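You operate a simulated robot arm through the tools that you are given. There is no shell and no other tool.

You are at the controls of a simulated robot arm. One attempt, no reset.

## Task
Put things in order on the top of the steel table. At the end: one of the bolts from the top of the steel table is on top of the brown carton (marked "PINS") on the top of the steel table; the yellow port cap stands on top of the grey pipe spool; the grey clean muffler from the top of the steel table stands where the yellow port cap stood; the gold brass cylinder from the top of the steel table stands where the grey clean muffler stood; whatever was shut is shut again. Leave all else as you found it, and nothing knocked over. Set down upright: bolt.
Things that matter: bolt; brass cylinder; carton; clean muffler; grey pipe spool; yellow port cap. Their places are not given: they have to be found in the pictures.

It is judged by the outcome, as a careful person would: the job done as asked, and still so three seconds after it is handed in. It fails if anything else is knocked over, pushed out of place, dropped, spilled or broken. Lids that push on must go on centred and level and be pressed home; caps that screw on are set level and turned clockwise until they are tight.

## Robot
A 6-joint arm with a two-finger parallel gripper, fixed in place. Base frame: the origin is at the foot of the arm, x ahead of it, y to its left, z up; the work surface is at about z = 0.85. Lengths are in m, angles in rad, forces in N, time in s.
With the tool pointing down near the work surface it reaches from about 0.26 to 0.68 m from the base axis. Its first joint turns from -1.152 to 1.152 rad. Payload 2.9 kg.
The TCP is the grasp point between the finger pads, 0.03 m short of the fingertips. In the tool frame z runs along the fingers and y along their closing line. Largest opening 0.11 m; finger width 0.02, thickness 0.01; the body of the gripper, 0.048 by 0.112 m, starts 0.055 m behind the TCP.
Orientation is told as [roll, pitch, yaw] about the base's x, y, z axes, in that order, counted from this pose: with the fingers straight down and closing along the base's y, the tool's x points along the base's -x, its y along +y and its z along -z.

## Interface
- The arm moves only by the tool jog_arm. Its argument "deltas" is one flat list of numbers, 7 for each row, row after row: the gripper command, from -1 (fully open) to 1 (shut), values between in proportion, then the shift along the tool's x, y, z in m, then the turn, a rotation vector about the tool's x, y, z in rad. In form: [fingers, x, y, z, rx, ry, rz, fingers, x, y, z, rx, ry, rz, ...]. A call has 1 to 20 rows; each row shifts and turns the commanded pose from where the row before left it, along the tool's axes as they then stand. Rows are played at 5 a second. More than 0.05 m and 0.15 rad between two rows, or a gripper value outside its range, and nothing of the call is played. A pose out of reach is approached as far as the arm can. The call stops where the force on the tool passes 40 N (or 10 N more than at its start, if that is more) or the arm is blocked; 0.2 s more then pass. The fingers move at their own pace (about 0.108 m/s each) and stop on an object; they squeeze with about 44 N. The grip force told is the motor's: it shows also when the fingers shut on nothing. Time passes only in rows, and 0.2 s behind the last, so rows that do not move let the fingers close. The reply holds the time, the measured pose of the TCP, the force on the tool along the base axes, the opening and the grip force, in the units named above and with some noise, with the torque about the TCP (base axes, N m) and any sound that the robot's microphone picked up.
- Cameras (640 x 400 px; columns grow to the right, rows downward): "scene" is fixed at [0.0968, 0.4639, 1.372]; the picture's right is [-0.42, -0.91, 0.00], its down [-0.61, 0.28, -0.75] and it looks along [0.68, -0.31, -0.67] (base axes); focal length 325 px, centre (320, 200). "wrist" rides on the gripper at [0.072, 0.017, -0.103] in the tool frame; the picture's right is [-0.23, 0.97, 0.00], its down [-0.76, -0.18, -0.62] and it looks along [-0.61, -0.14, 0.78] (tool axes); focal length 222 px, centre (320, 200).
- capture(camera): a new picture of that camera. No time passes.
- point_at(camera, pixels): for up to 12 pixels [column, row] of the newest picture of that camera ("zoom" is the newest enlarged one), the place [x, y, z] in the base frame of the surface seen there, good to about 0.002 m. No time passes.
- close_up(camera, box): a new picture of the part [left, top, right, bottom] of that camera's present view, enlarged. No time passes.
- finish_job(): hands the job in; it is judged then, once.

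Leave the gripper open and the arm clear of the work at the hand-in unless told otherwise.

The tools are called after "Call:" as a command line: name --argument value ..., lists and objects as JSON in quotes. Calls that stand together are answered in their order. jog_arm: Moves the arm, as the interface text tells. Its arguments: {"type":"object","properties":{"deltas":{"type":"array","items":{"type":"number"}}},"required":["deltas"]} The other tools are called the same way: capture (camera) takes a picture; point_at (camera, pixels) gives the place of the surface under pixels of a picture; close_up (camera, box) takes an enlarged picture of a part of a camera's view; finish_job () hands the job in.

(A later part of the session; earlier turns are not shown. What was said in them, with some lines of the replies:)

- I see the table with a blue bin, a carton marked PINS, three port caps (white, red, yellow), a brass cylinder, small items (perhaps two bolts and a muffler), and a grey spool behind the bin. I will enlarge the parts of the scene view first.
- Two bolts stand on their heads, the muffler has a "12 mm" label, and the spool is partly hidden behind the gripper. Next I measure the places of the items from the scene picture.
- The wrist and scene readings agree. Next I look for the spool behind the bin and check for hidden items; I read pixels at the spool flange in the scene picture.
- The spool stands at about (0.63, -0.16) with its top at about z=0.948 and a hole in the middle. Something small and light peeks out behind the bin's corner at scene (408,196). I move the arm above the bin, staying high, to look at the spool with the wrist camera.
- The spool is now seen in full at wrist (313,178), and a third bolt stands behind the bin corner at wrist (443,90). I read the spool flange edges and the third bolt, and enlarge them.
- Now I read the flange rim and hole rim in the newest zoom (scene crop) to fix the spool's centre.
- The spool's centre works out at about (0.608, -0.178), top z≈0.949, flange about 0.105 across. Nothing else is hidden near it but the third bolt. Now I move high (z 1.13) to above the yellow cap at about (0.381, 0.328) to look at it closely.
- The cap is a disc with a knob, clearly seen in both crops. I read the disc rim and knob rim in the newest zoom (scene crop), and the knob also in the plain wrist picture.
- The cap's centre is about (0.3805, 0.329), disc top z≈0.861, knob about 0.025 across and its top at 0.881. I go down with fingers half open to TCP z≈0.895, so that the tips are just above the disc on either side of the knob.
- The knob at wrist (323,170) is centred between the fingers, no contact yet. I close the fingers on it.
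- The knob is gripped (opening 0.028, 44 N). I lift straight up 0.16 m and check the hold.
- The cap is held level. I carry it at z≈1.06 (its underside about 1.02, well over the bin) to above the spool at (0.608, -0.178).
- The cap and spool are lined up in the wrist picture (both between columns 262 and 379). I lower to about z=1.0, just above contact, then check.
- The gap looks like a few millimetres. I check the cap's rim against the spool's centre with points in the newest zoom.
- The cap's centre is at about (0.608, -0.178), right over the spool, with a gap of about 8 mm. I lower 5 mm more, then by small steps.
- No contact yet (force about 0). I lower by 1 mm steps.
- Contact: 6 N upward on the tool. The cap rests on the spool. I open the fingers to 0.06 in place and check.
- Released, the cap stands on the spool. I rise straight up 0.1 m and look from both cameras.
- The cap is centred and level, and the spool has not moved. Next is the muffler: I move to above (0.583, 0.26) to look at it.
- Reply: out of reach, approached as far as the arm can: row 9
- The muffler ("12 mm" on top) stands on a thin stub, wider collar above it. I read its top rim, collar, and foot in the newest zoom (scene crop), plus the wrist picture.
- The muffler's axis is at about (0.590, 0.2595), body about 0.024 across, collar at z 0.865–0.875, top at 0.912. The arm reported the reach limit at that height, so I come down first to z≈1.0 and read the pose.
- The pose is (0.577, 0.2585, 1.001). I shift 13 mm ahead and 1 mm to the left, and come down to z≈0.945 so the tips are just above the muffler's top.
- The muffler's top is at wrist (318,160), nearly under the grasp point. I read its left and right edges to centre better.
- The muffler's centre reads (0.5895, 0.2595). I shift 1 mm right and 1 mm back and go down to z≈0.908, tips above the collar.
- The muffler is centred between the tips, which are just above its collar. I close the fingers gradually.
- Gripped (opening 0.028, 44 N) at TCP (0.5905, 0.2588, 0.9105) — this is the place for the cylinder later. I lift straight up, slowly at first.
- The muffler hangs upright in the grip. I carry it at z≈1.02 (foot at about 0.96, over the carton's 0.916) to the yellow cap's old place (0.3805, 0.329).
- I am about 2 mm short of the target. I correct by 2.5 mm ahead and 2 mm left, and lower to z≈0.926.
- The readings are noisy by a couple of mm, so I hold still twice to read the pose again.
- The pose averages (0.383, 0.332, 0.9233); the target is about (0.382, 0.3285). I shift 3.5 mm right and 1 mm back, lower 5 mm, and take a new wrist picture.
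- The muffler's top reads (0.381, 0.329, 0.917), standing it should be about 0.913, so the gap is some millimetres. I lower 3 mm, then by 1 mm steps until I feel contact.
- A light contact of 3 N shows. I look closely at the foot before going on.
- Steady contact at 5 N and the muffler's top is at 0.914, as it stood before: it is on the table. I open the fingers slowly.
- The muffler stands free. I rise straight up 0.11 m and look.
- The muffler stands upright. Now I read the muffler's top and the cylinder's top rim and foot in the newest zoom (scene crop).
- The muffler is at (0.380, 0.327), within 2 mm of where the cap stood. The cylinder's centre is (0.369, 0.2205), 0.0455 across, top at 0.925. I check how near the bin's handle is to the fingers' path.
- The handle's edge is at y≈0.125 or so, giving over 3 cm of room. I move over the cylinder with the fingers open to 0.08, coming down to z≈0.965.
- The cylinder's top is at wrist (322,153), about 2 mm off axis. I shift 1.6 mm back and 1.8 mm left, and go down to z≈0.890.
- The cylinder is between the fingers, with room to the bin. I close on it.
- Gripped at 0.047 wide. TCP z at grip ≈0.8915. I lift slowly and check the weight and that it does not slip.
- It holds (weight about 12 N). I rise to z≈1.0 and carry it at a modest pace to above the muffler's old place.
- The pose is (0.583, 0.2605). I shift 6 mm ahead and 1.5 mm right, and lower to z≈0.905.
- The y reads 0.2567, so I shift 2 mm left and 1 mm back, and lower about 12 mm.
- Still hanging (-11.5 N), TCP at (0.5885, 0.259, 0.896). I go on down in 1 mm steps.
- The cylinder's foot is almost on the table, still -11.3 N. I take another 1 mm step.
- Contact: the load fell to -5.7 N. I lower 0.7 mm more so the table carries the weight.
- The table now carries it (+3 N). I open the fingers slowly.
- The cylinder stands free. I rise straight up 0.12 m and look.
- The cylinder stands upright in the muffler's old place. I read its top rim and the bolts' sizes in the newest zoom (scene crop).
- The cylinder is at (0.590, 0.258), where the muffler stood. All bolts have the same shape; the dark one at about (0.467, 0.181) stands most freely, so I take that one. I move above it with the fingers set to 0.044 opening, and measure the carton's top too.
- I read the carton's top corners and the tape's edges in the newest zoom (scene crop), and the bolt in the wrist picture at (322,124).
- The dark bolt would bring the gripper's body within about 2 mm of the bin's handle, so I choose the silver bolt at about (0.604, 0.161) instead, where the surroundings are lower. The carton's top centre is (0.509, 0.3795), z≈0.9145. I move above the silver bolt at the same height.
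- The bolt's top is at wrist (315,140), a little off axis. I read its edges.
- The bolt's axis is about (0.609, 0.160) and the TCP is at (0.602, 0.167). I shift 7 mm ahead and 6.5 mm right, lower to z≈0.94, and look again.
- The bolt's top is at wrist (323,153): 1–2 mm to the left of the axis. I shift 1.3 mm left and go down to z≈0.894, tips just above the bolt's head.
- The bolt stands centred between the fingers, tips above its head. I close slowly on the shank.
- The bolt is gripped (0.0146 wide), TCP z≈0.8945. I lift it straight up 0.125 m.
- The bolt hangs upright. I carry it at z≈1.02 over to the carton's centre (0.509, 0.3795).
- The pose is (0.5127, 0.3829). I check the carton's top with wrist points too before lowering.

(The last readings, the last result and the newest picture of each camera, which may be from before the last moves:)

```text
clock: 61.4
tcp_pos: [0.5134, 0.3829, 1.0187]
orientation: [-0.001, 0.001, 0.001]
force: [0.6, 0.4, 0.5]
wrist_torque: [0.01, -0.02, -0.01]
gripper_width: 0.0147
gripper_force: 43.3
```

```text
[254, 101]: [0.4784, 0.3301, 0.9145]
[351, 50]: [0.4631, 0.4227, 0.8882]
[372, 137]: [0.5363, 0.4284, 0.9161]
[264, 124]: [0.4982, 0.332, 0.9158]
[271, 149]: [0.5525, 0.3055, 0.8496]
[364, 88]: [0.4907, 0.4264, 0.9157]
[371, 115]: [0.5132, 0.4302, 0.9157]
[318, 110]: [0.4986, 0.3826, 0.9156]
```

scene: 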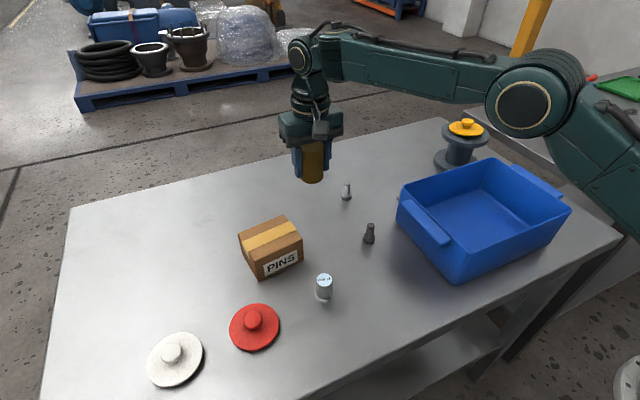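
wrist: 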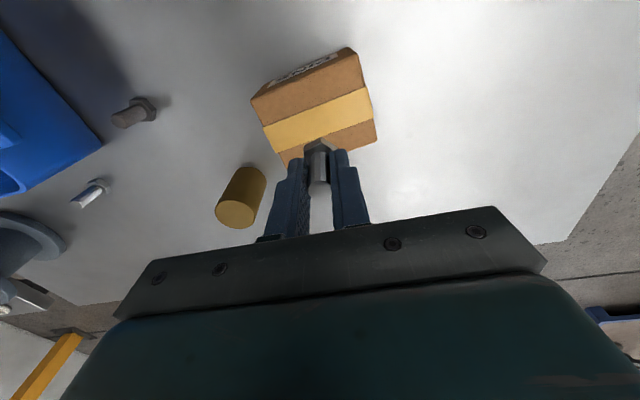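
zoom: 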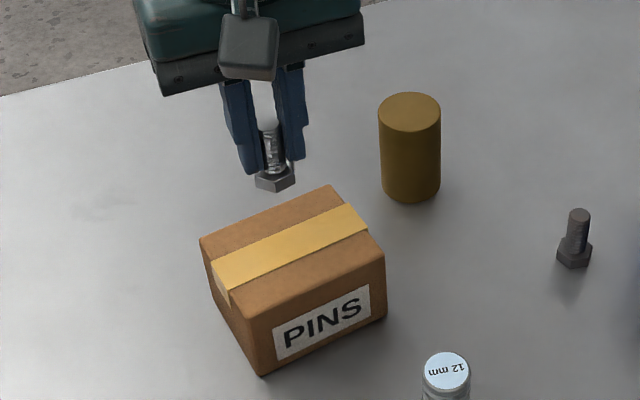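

The carton's centre is confirmed at (0.508, 0.3795), tape top z≈0.915. I shift 3.7 mm back and 3 mm right, and lower to z≈0.968; contact is expected near 0.9595.

Call:
jog_arm --deltas '[1, 0.0037, -0.003, 0, 0, 0, 0, 1, 0, 0, 0.02, 0, 0, 0, 1, 0, 0, 0.02, 0, 0, 0, 1, 0, 0, 0.01, 0, 0, 0, 1, 0, 0, 0, 0, 0, 0]'

Call:
close_up --camera "scene" --box '[220, 180, 320, 280]'

Call:
capture --camera "wrist"

```text
clock: 62.6
tcp_pos: [0.5066, 0.3765, 0.9698]
orientation: [0.003, 0.001, -0.001]
force: [-0.2, -0.3, -1.0]
wrist_torque: [0.01, -0.01, -0.01]
gripper_width: 0.015
gripper_force: 44.0
```

```text
4.00 times, centred on (270, 230) of scene
```

zoom: 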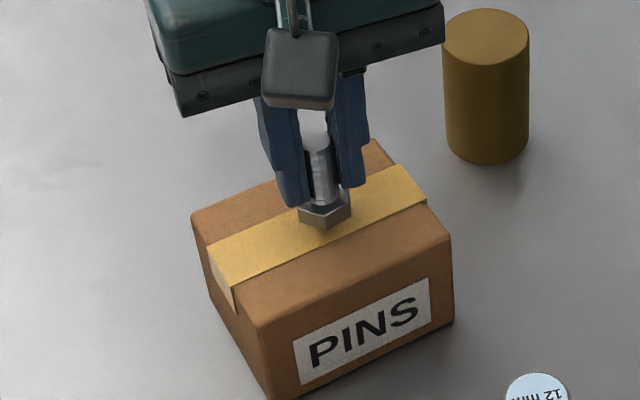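

```text
taken
```

wrist: 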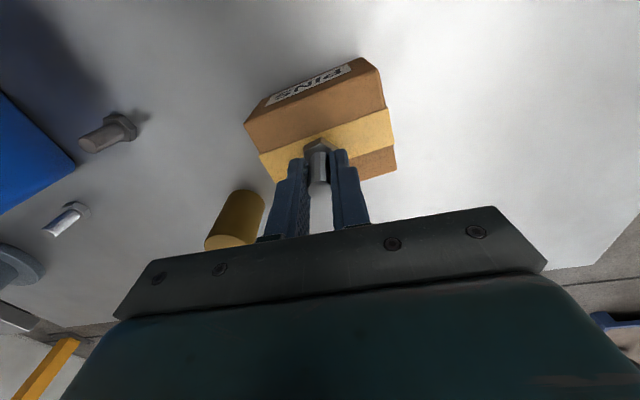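

I read the pose once more to reduce noise.

Call:
jog_arm --deltas '[1, 0, 0, 0, 0, 0, 0]'

Call:
jog_arm --deltas '[1, 0, 0, 0, 0, 0, 0]'

```text
clock: 63.0
tcp_pos: [0.5069, 0.376, 0.9703]
orientation: [0.001, 0.0, 0.0]
force: [0.2, -0.8, -1.2]
wrist_torque: [-0.02, 0.03, -0.01]
gripper_width: 0.0148
gripper_force: 44.0
```

```text
clock: 63.4
tcp_pos: [0.5065, 0.376, 0.9702]
orientation: [0.0, 0.0, 0.0]
force: [-0.5, -0.5, -1.4]
wrist_torque: [0.0, 0.03, 0.02]
gripper_width: 0.0148
gripper_force: 43.5
```

It reads (0.5067, 0.376, 0.970). I shift 2 mm ahead and 2.5 mm left, lower 6 mm, then go by 1 mm steps.

Call:
jog_arm --deltas '[1, -0.002, 0.0025, 0.002, 0, 0, 0, 1, 0, 0, 0.004, 0, 0, 0, 1, 0, 0, 0, 0, 0, 0]'

Call:
close_up --camera "scene" --box '[240, 190, 310, 260]'

Call:
jog_arm --deltas '[1, 0, 0, 0.001, 0, 0, 0]'

```text
clock: 64.2
tcp_pos: [0.5073, 0.3783, 0.9651]
orientation: [-0.001, 0.0, 0.001]
force: [0.2, 0.8, -1.2]
wrist_torque: [0.01, -0.02, 0.03]
gripper_width: 0.0151
gripper_force: 43.6
```

```text
5.71 times, centred on (275, 225) of scene
```

zoom: 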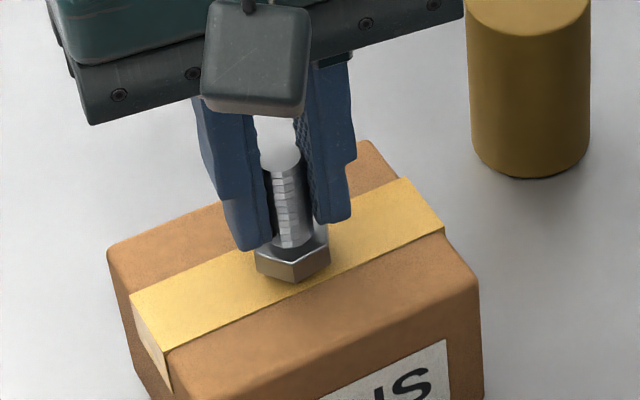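

```text
clock: 64.6
tcp_pos: [0.5079, 0.3804, 0.9625]
orientation: [0.0, 0.0, 0.0]
force: [-0.3, -1.2, -0.9]
wrist_torque: [-0.01, -0.03, 0.0]
gripper_width: 0.0148
gripper_force: 43.6
```

The bolt is over the tape, near the middle, no contact yet. I take further 1 mm steps.

Call:
jog_arm --deltas '[1, 0, 0, 0.001, 0, 0, 0]'

Call:
jog_arm --deltas '[1, 0, 0, 0.0007, 0, 0, 0]'

```text
clock: 65.0
tcp_pos: [0.5069, 0.3795, 0.9623]
orientation: [-0.001, 0.001, -0.001]
force: [-0.3, -0.3, -1.2]
wrist_torque: [-0.02, 0.02, -0.01]
gripper_width: 0.0151
gripper_force: 43.2
```

```text
clock: 65.4
tcp_pos: [0.5066, 0.3786, 0.9612]
orientation: [0.0, 0.001, -0.001]
force: [-0.2, 1.2, -0.6]
wrist_torque: [0.02, 0.01, 0.0]
gripper_width: 0.0149
gripper_force: 43.9
```

Call:
jog_arm --deltas '[1, 0, 0, 0.0007, 0, 0, 0]'

Call:
close_up --camera "scene" --box '[255, 210, 295, 250]'

```text
clock: 65.8
tcp_pos: [0.5081, 0.3793, 0.961]
orientation: [-0.001, 0.0, -0.001]
force: [-1.1, 0.3, -0.6]
wrist_torque: [0.0, 0.02, -0.02]
gripper_width: 0.0147
gripper_force: 44.1
```

```text
10.00 times, centred on (275, 230) of scene
```

zoom: 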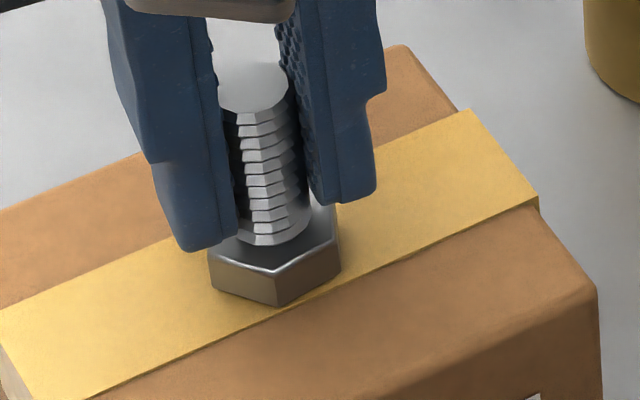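

The head is close to the tape's front edge; it would sit flatter centred on the tape. I rise 1 mm, shift 3 mm ahead, and look again.

Call:
jog_arm --deltas '[1, 0, 0, -0.001, 0, 0, 0, 1, -0.003, 0, 0, 0, 0, 0, 1, 0, 0, 0.001, 0, 0, 0, 1, 0, 0, 0, 0, 0, 0]'

Call:
close_up --camera "scene" --box '[255, 210, 295, 250]'

Call:
close_up --camera "wrist" --box '[250, 90, 390, 200]'

```text
clock: 66.8
tcp_pos: [0.5114, 0.3786, 0.9605]
orientation: [-0.002, 0.0, 0.0]
force: [-0.8, 0.2, -1.4]
wrist_torque: [0.02, 0.03, 0.0]
gripper_width: 0.0145
gripper_force: 44.1
```

```text
10.00 times, centred on (275, 230) of scene
```

zoom: 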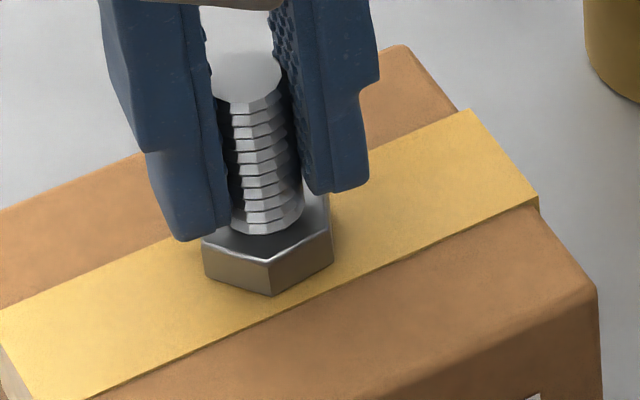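

```text
3.64 times, centred on (320, 145) of wrist
```

zoom: 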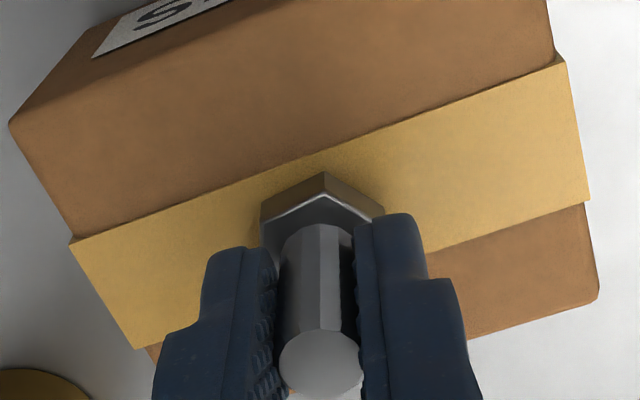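

Now the head is well on the tape. I go on down in small steps.

Call:
jog_arm --deltas '[1, 0, 0, 0.0007, 0, 0, 0]'

Call:
jog_arm --deltas '[1, 0, 0, 0.0007, 0, 0, 0]'

```text
clock: 67.2
tcp_pos: [0.5117, 0.3788, 0.9602]
orientation: [0.0, 0.0, -0.001]
force: [-0.8, 1.1, 1.1]
wrist_torque: [-0.01, 0.02, 0.02]
gripper_width: 0.0148
gripper_force: 44.0
```

```text
clock: 67.6
tcp_pos: [0.5116, 0.379, 0.9595]
orientation: [-0.001, 0.0, 0.0]
force: [0.7, -2.3, 4.6]
wrist_torque: [-0.13, 0.0, 0.02]
gripper_width: 0.0148
gripper_force: 44.1
```

Contact with 4.6 N at z=0.9595, as expected. I open the fingers slowly.

Call:
jog_arm --deltas '[0.72, 0, 0, 0, 0, 0, 0, 0.66, 0, 0, 0, 0, 0, 0, 0.6, 0, 0, 0, 0, 0, 0, 0.5, 0, 0, 0, 0, 0, 0, 0.35, 0, 0, 0, 0, 0, 0, 0.2, 0, 0, 0, 0, 0, 0, 0.2, 0, 0, 0, 0, 0, 0]'

Call:
close_up --camera "scene" --box '[240, 190, 310, 260]'

Call:
close_up --camera "wrist" --box '[250, 90, 390, 200]'

```text
clock: 69.2
tcp_pos: [0.5105, 0.3788, 0.9586]
orientation: [0.0, 0.0, -0.001]
force: [-0.7, 0.0, -0.1]
wrist_torque: [-0.03, -0.01, 0.01]
gripper_width: 0.0439
gripper_force: 0.0
```

```text
5.71 times, centred on (275, 225) of scene
```

zoom: 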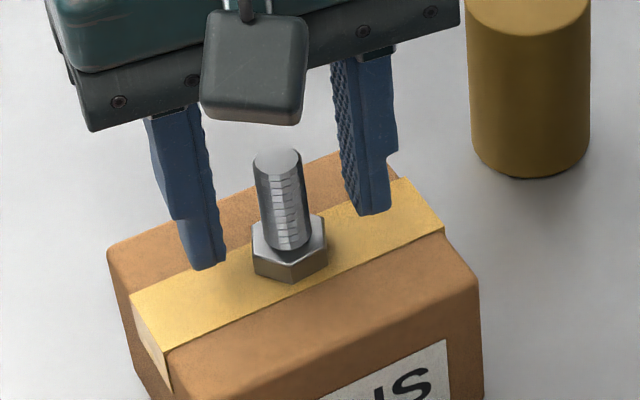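

```text
3.64 times, centred on (320, 145) of wrist
```

zoom: 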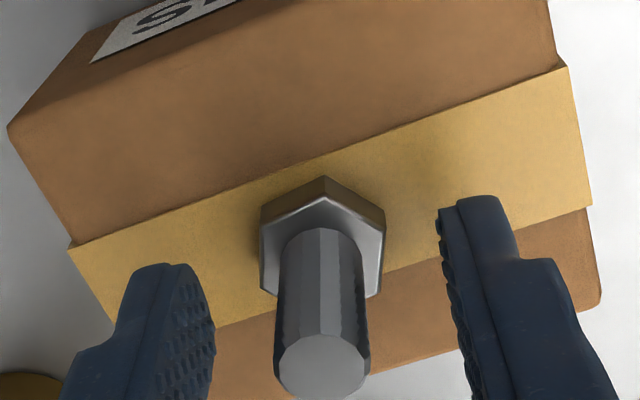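

The bolt stands upright on the carton, free of the fingers. I rise straight up, then draw back towards the base clear of the work, and look over the whole table.

Call:
jog_arm --deltas '[0.2, 0, 0, -0.01, 0, 0, 0, 0.2, 0, 0, -0.02, 0, 0, 0, 0.2, 0, 0, -0.03, 0, 0, 0, 0.2, 0, 0, -0.03, 0, 0, 0, 0.2, 0, 0, -0.03, 0, 0, 0, 0.2, 0.02, 0, -0.03, 0, 0, 0, 0, 0.03, -0.03, -0.015, 0, 0, 0, -0.5, 0.03, -0.035, 0, 0, 0, 0, -1, 0.03, -0.035, 0, 0, 0, 0, -1, 0.03, -0.035, 0, 0, 0, 0, -1, 0.03, -0.035, 0, 0, 0, 0, -1, 0, 0, 0, 0, 0, 0]'

Call:
capture --camera "scene"

Call:
capture --camera "wrist"

Call:
close_up --camera "scene" --box '[220, 170, 400, 320]'

```text
clock: 71.8
tcp_pos: [0.3394, 0.2073, 1.1262]
orientation: [0.001, 0.0, 0.001]
force: [0.1, -0.8, -0.1]
wrist_torque: [-0.02, -0.02, -0.01]
gripper_width: 0.11
gripper_force: 0.1
```

```text
taken
```

scene: 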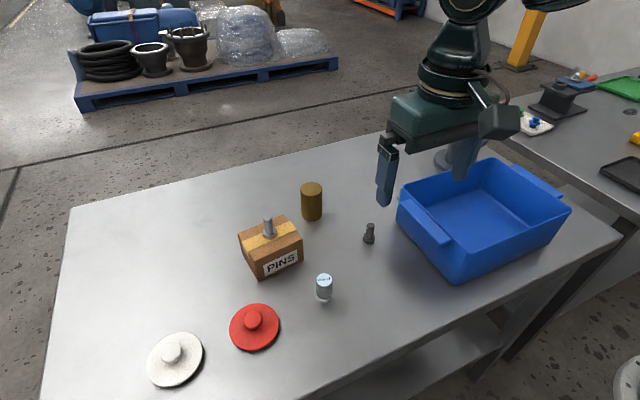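

```text
taken
```

wrist: 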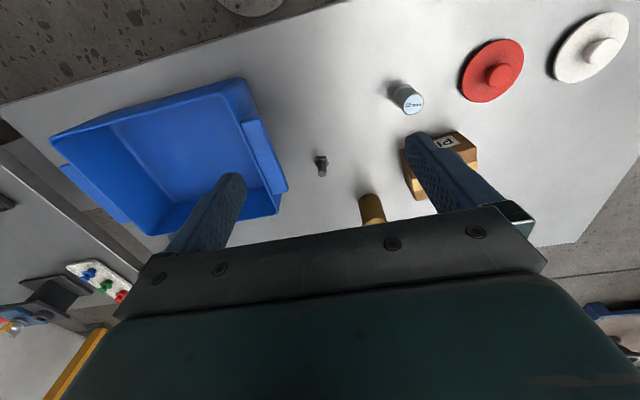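

```text
2.67 times, centred on (310, 245) of scene
```

zoom: 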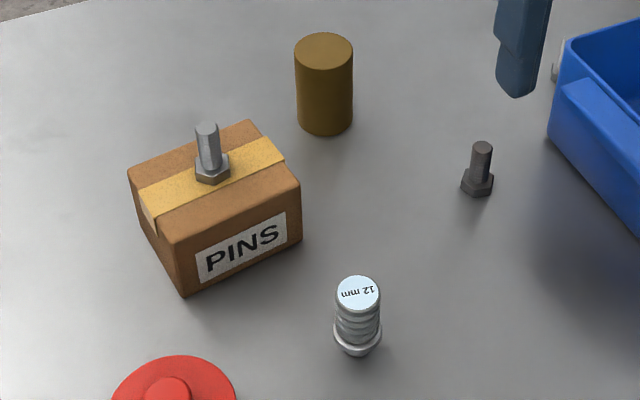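

All is in place: bolt upright on the carton, muffler and cylinder standing. The arm hides the spool, so I raise it a little and check the cap once more.

Call:
jog_arm --deltas '[-1, 0.01, 0.03, -0.03, 0, 0, 0, -1, 0.01, 0.03, -0.03, 0, 0, 0, -1, 0, 0.04, 0, 0, 0, 0, -1, 0, 0, 0, 0, 0, 0, -1, 0, 0, 0, 0, 0, 0]'

Call:
capture --camera "scene"

Call:
close_up --camera "scene" --box '[420, 100, 520, 180]'

```text
clock: 73.0
tcp_pos: [0.3232, 0.3067, 1.1877]
orientation: [-0.002, 0.0, 0.002]
force: [-0.7, -0.5, -0.6]
wrist_torque: [0.01, 0.02, -0.02]
gripper_width: 0.11
gripper_force: 0.1
```

```text
taken
```

scene: 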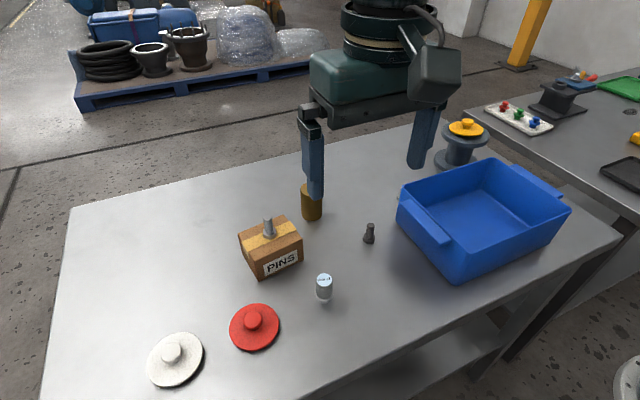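

```text
5.00 times, centred on (470, 140) of scene
```

zoom: 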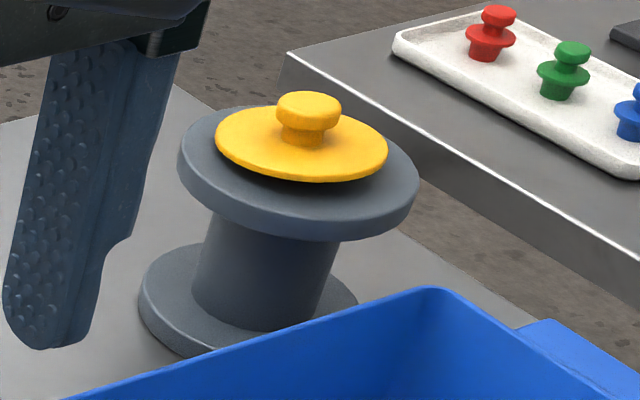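

The cap stands centred on the spool, the muffler is in the cap's old place, and the cylinder is in the muffler's old place. The bolt stands upright on the carton, and nothing else has moved. The gripper is open and well above the work, so I hand the job in.

Call:
finish_job

```text
The job is handed in.
```

The job is handed in, and everything you asked for is in place. The last pictures show nothing knocked over and no other item moved.

- **Bolt:** one of the silver bolts stands upright on its head on top of the "PINS" carton, near the middle of the tape. I left the dark bolt alone because the gripper would have come within about 2 mm of the blue bin's handle.
- **Yellow port cap:** it stands centred and level on top of the grey pipe spool.
- **Clean muffler:** it stands where the yellow cap stood, within about 2 mm.
- **Brass cylinder:** it stands where the muffler stood, within about 2 mm.
- **Anything shut:** nothing was opened, and the carton is still taped closed.

I left the gripper open and the arm raised clear of the table.
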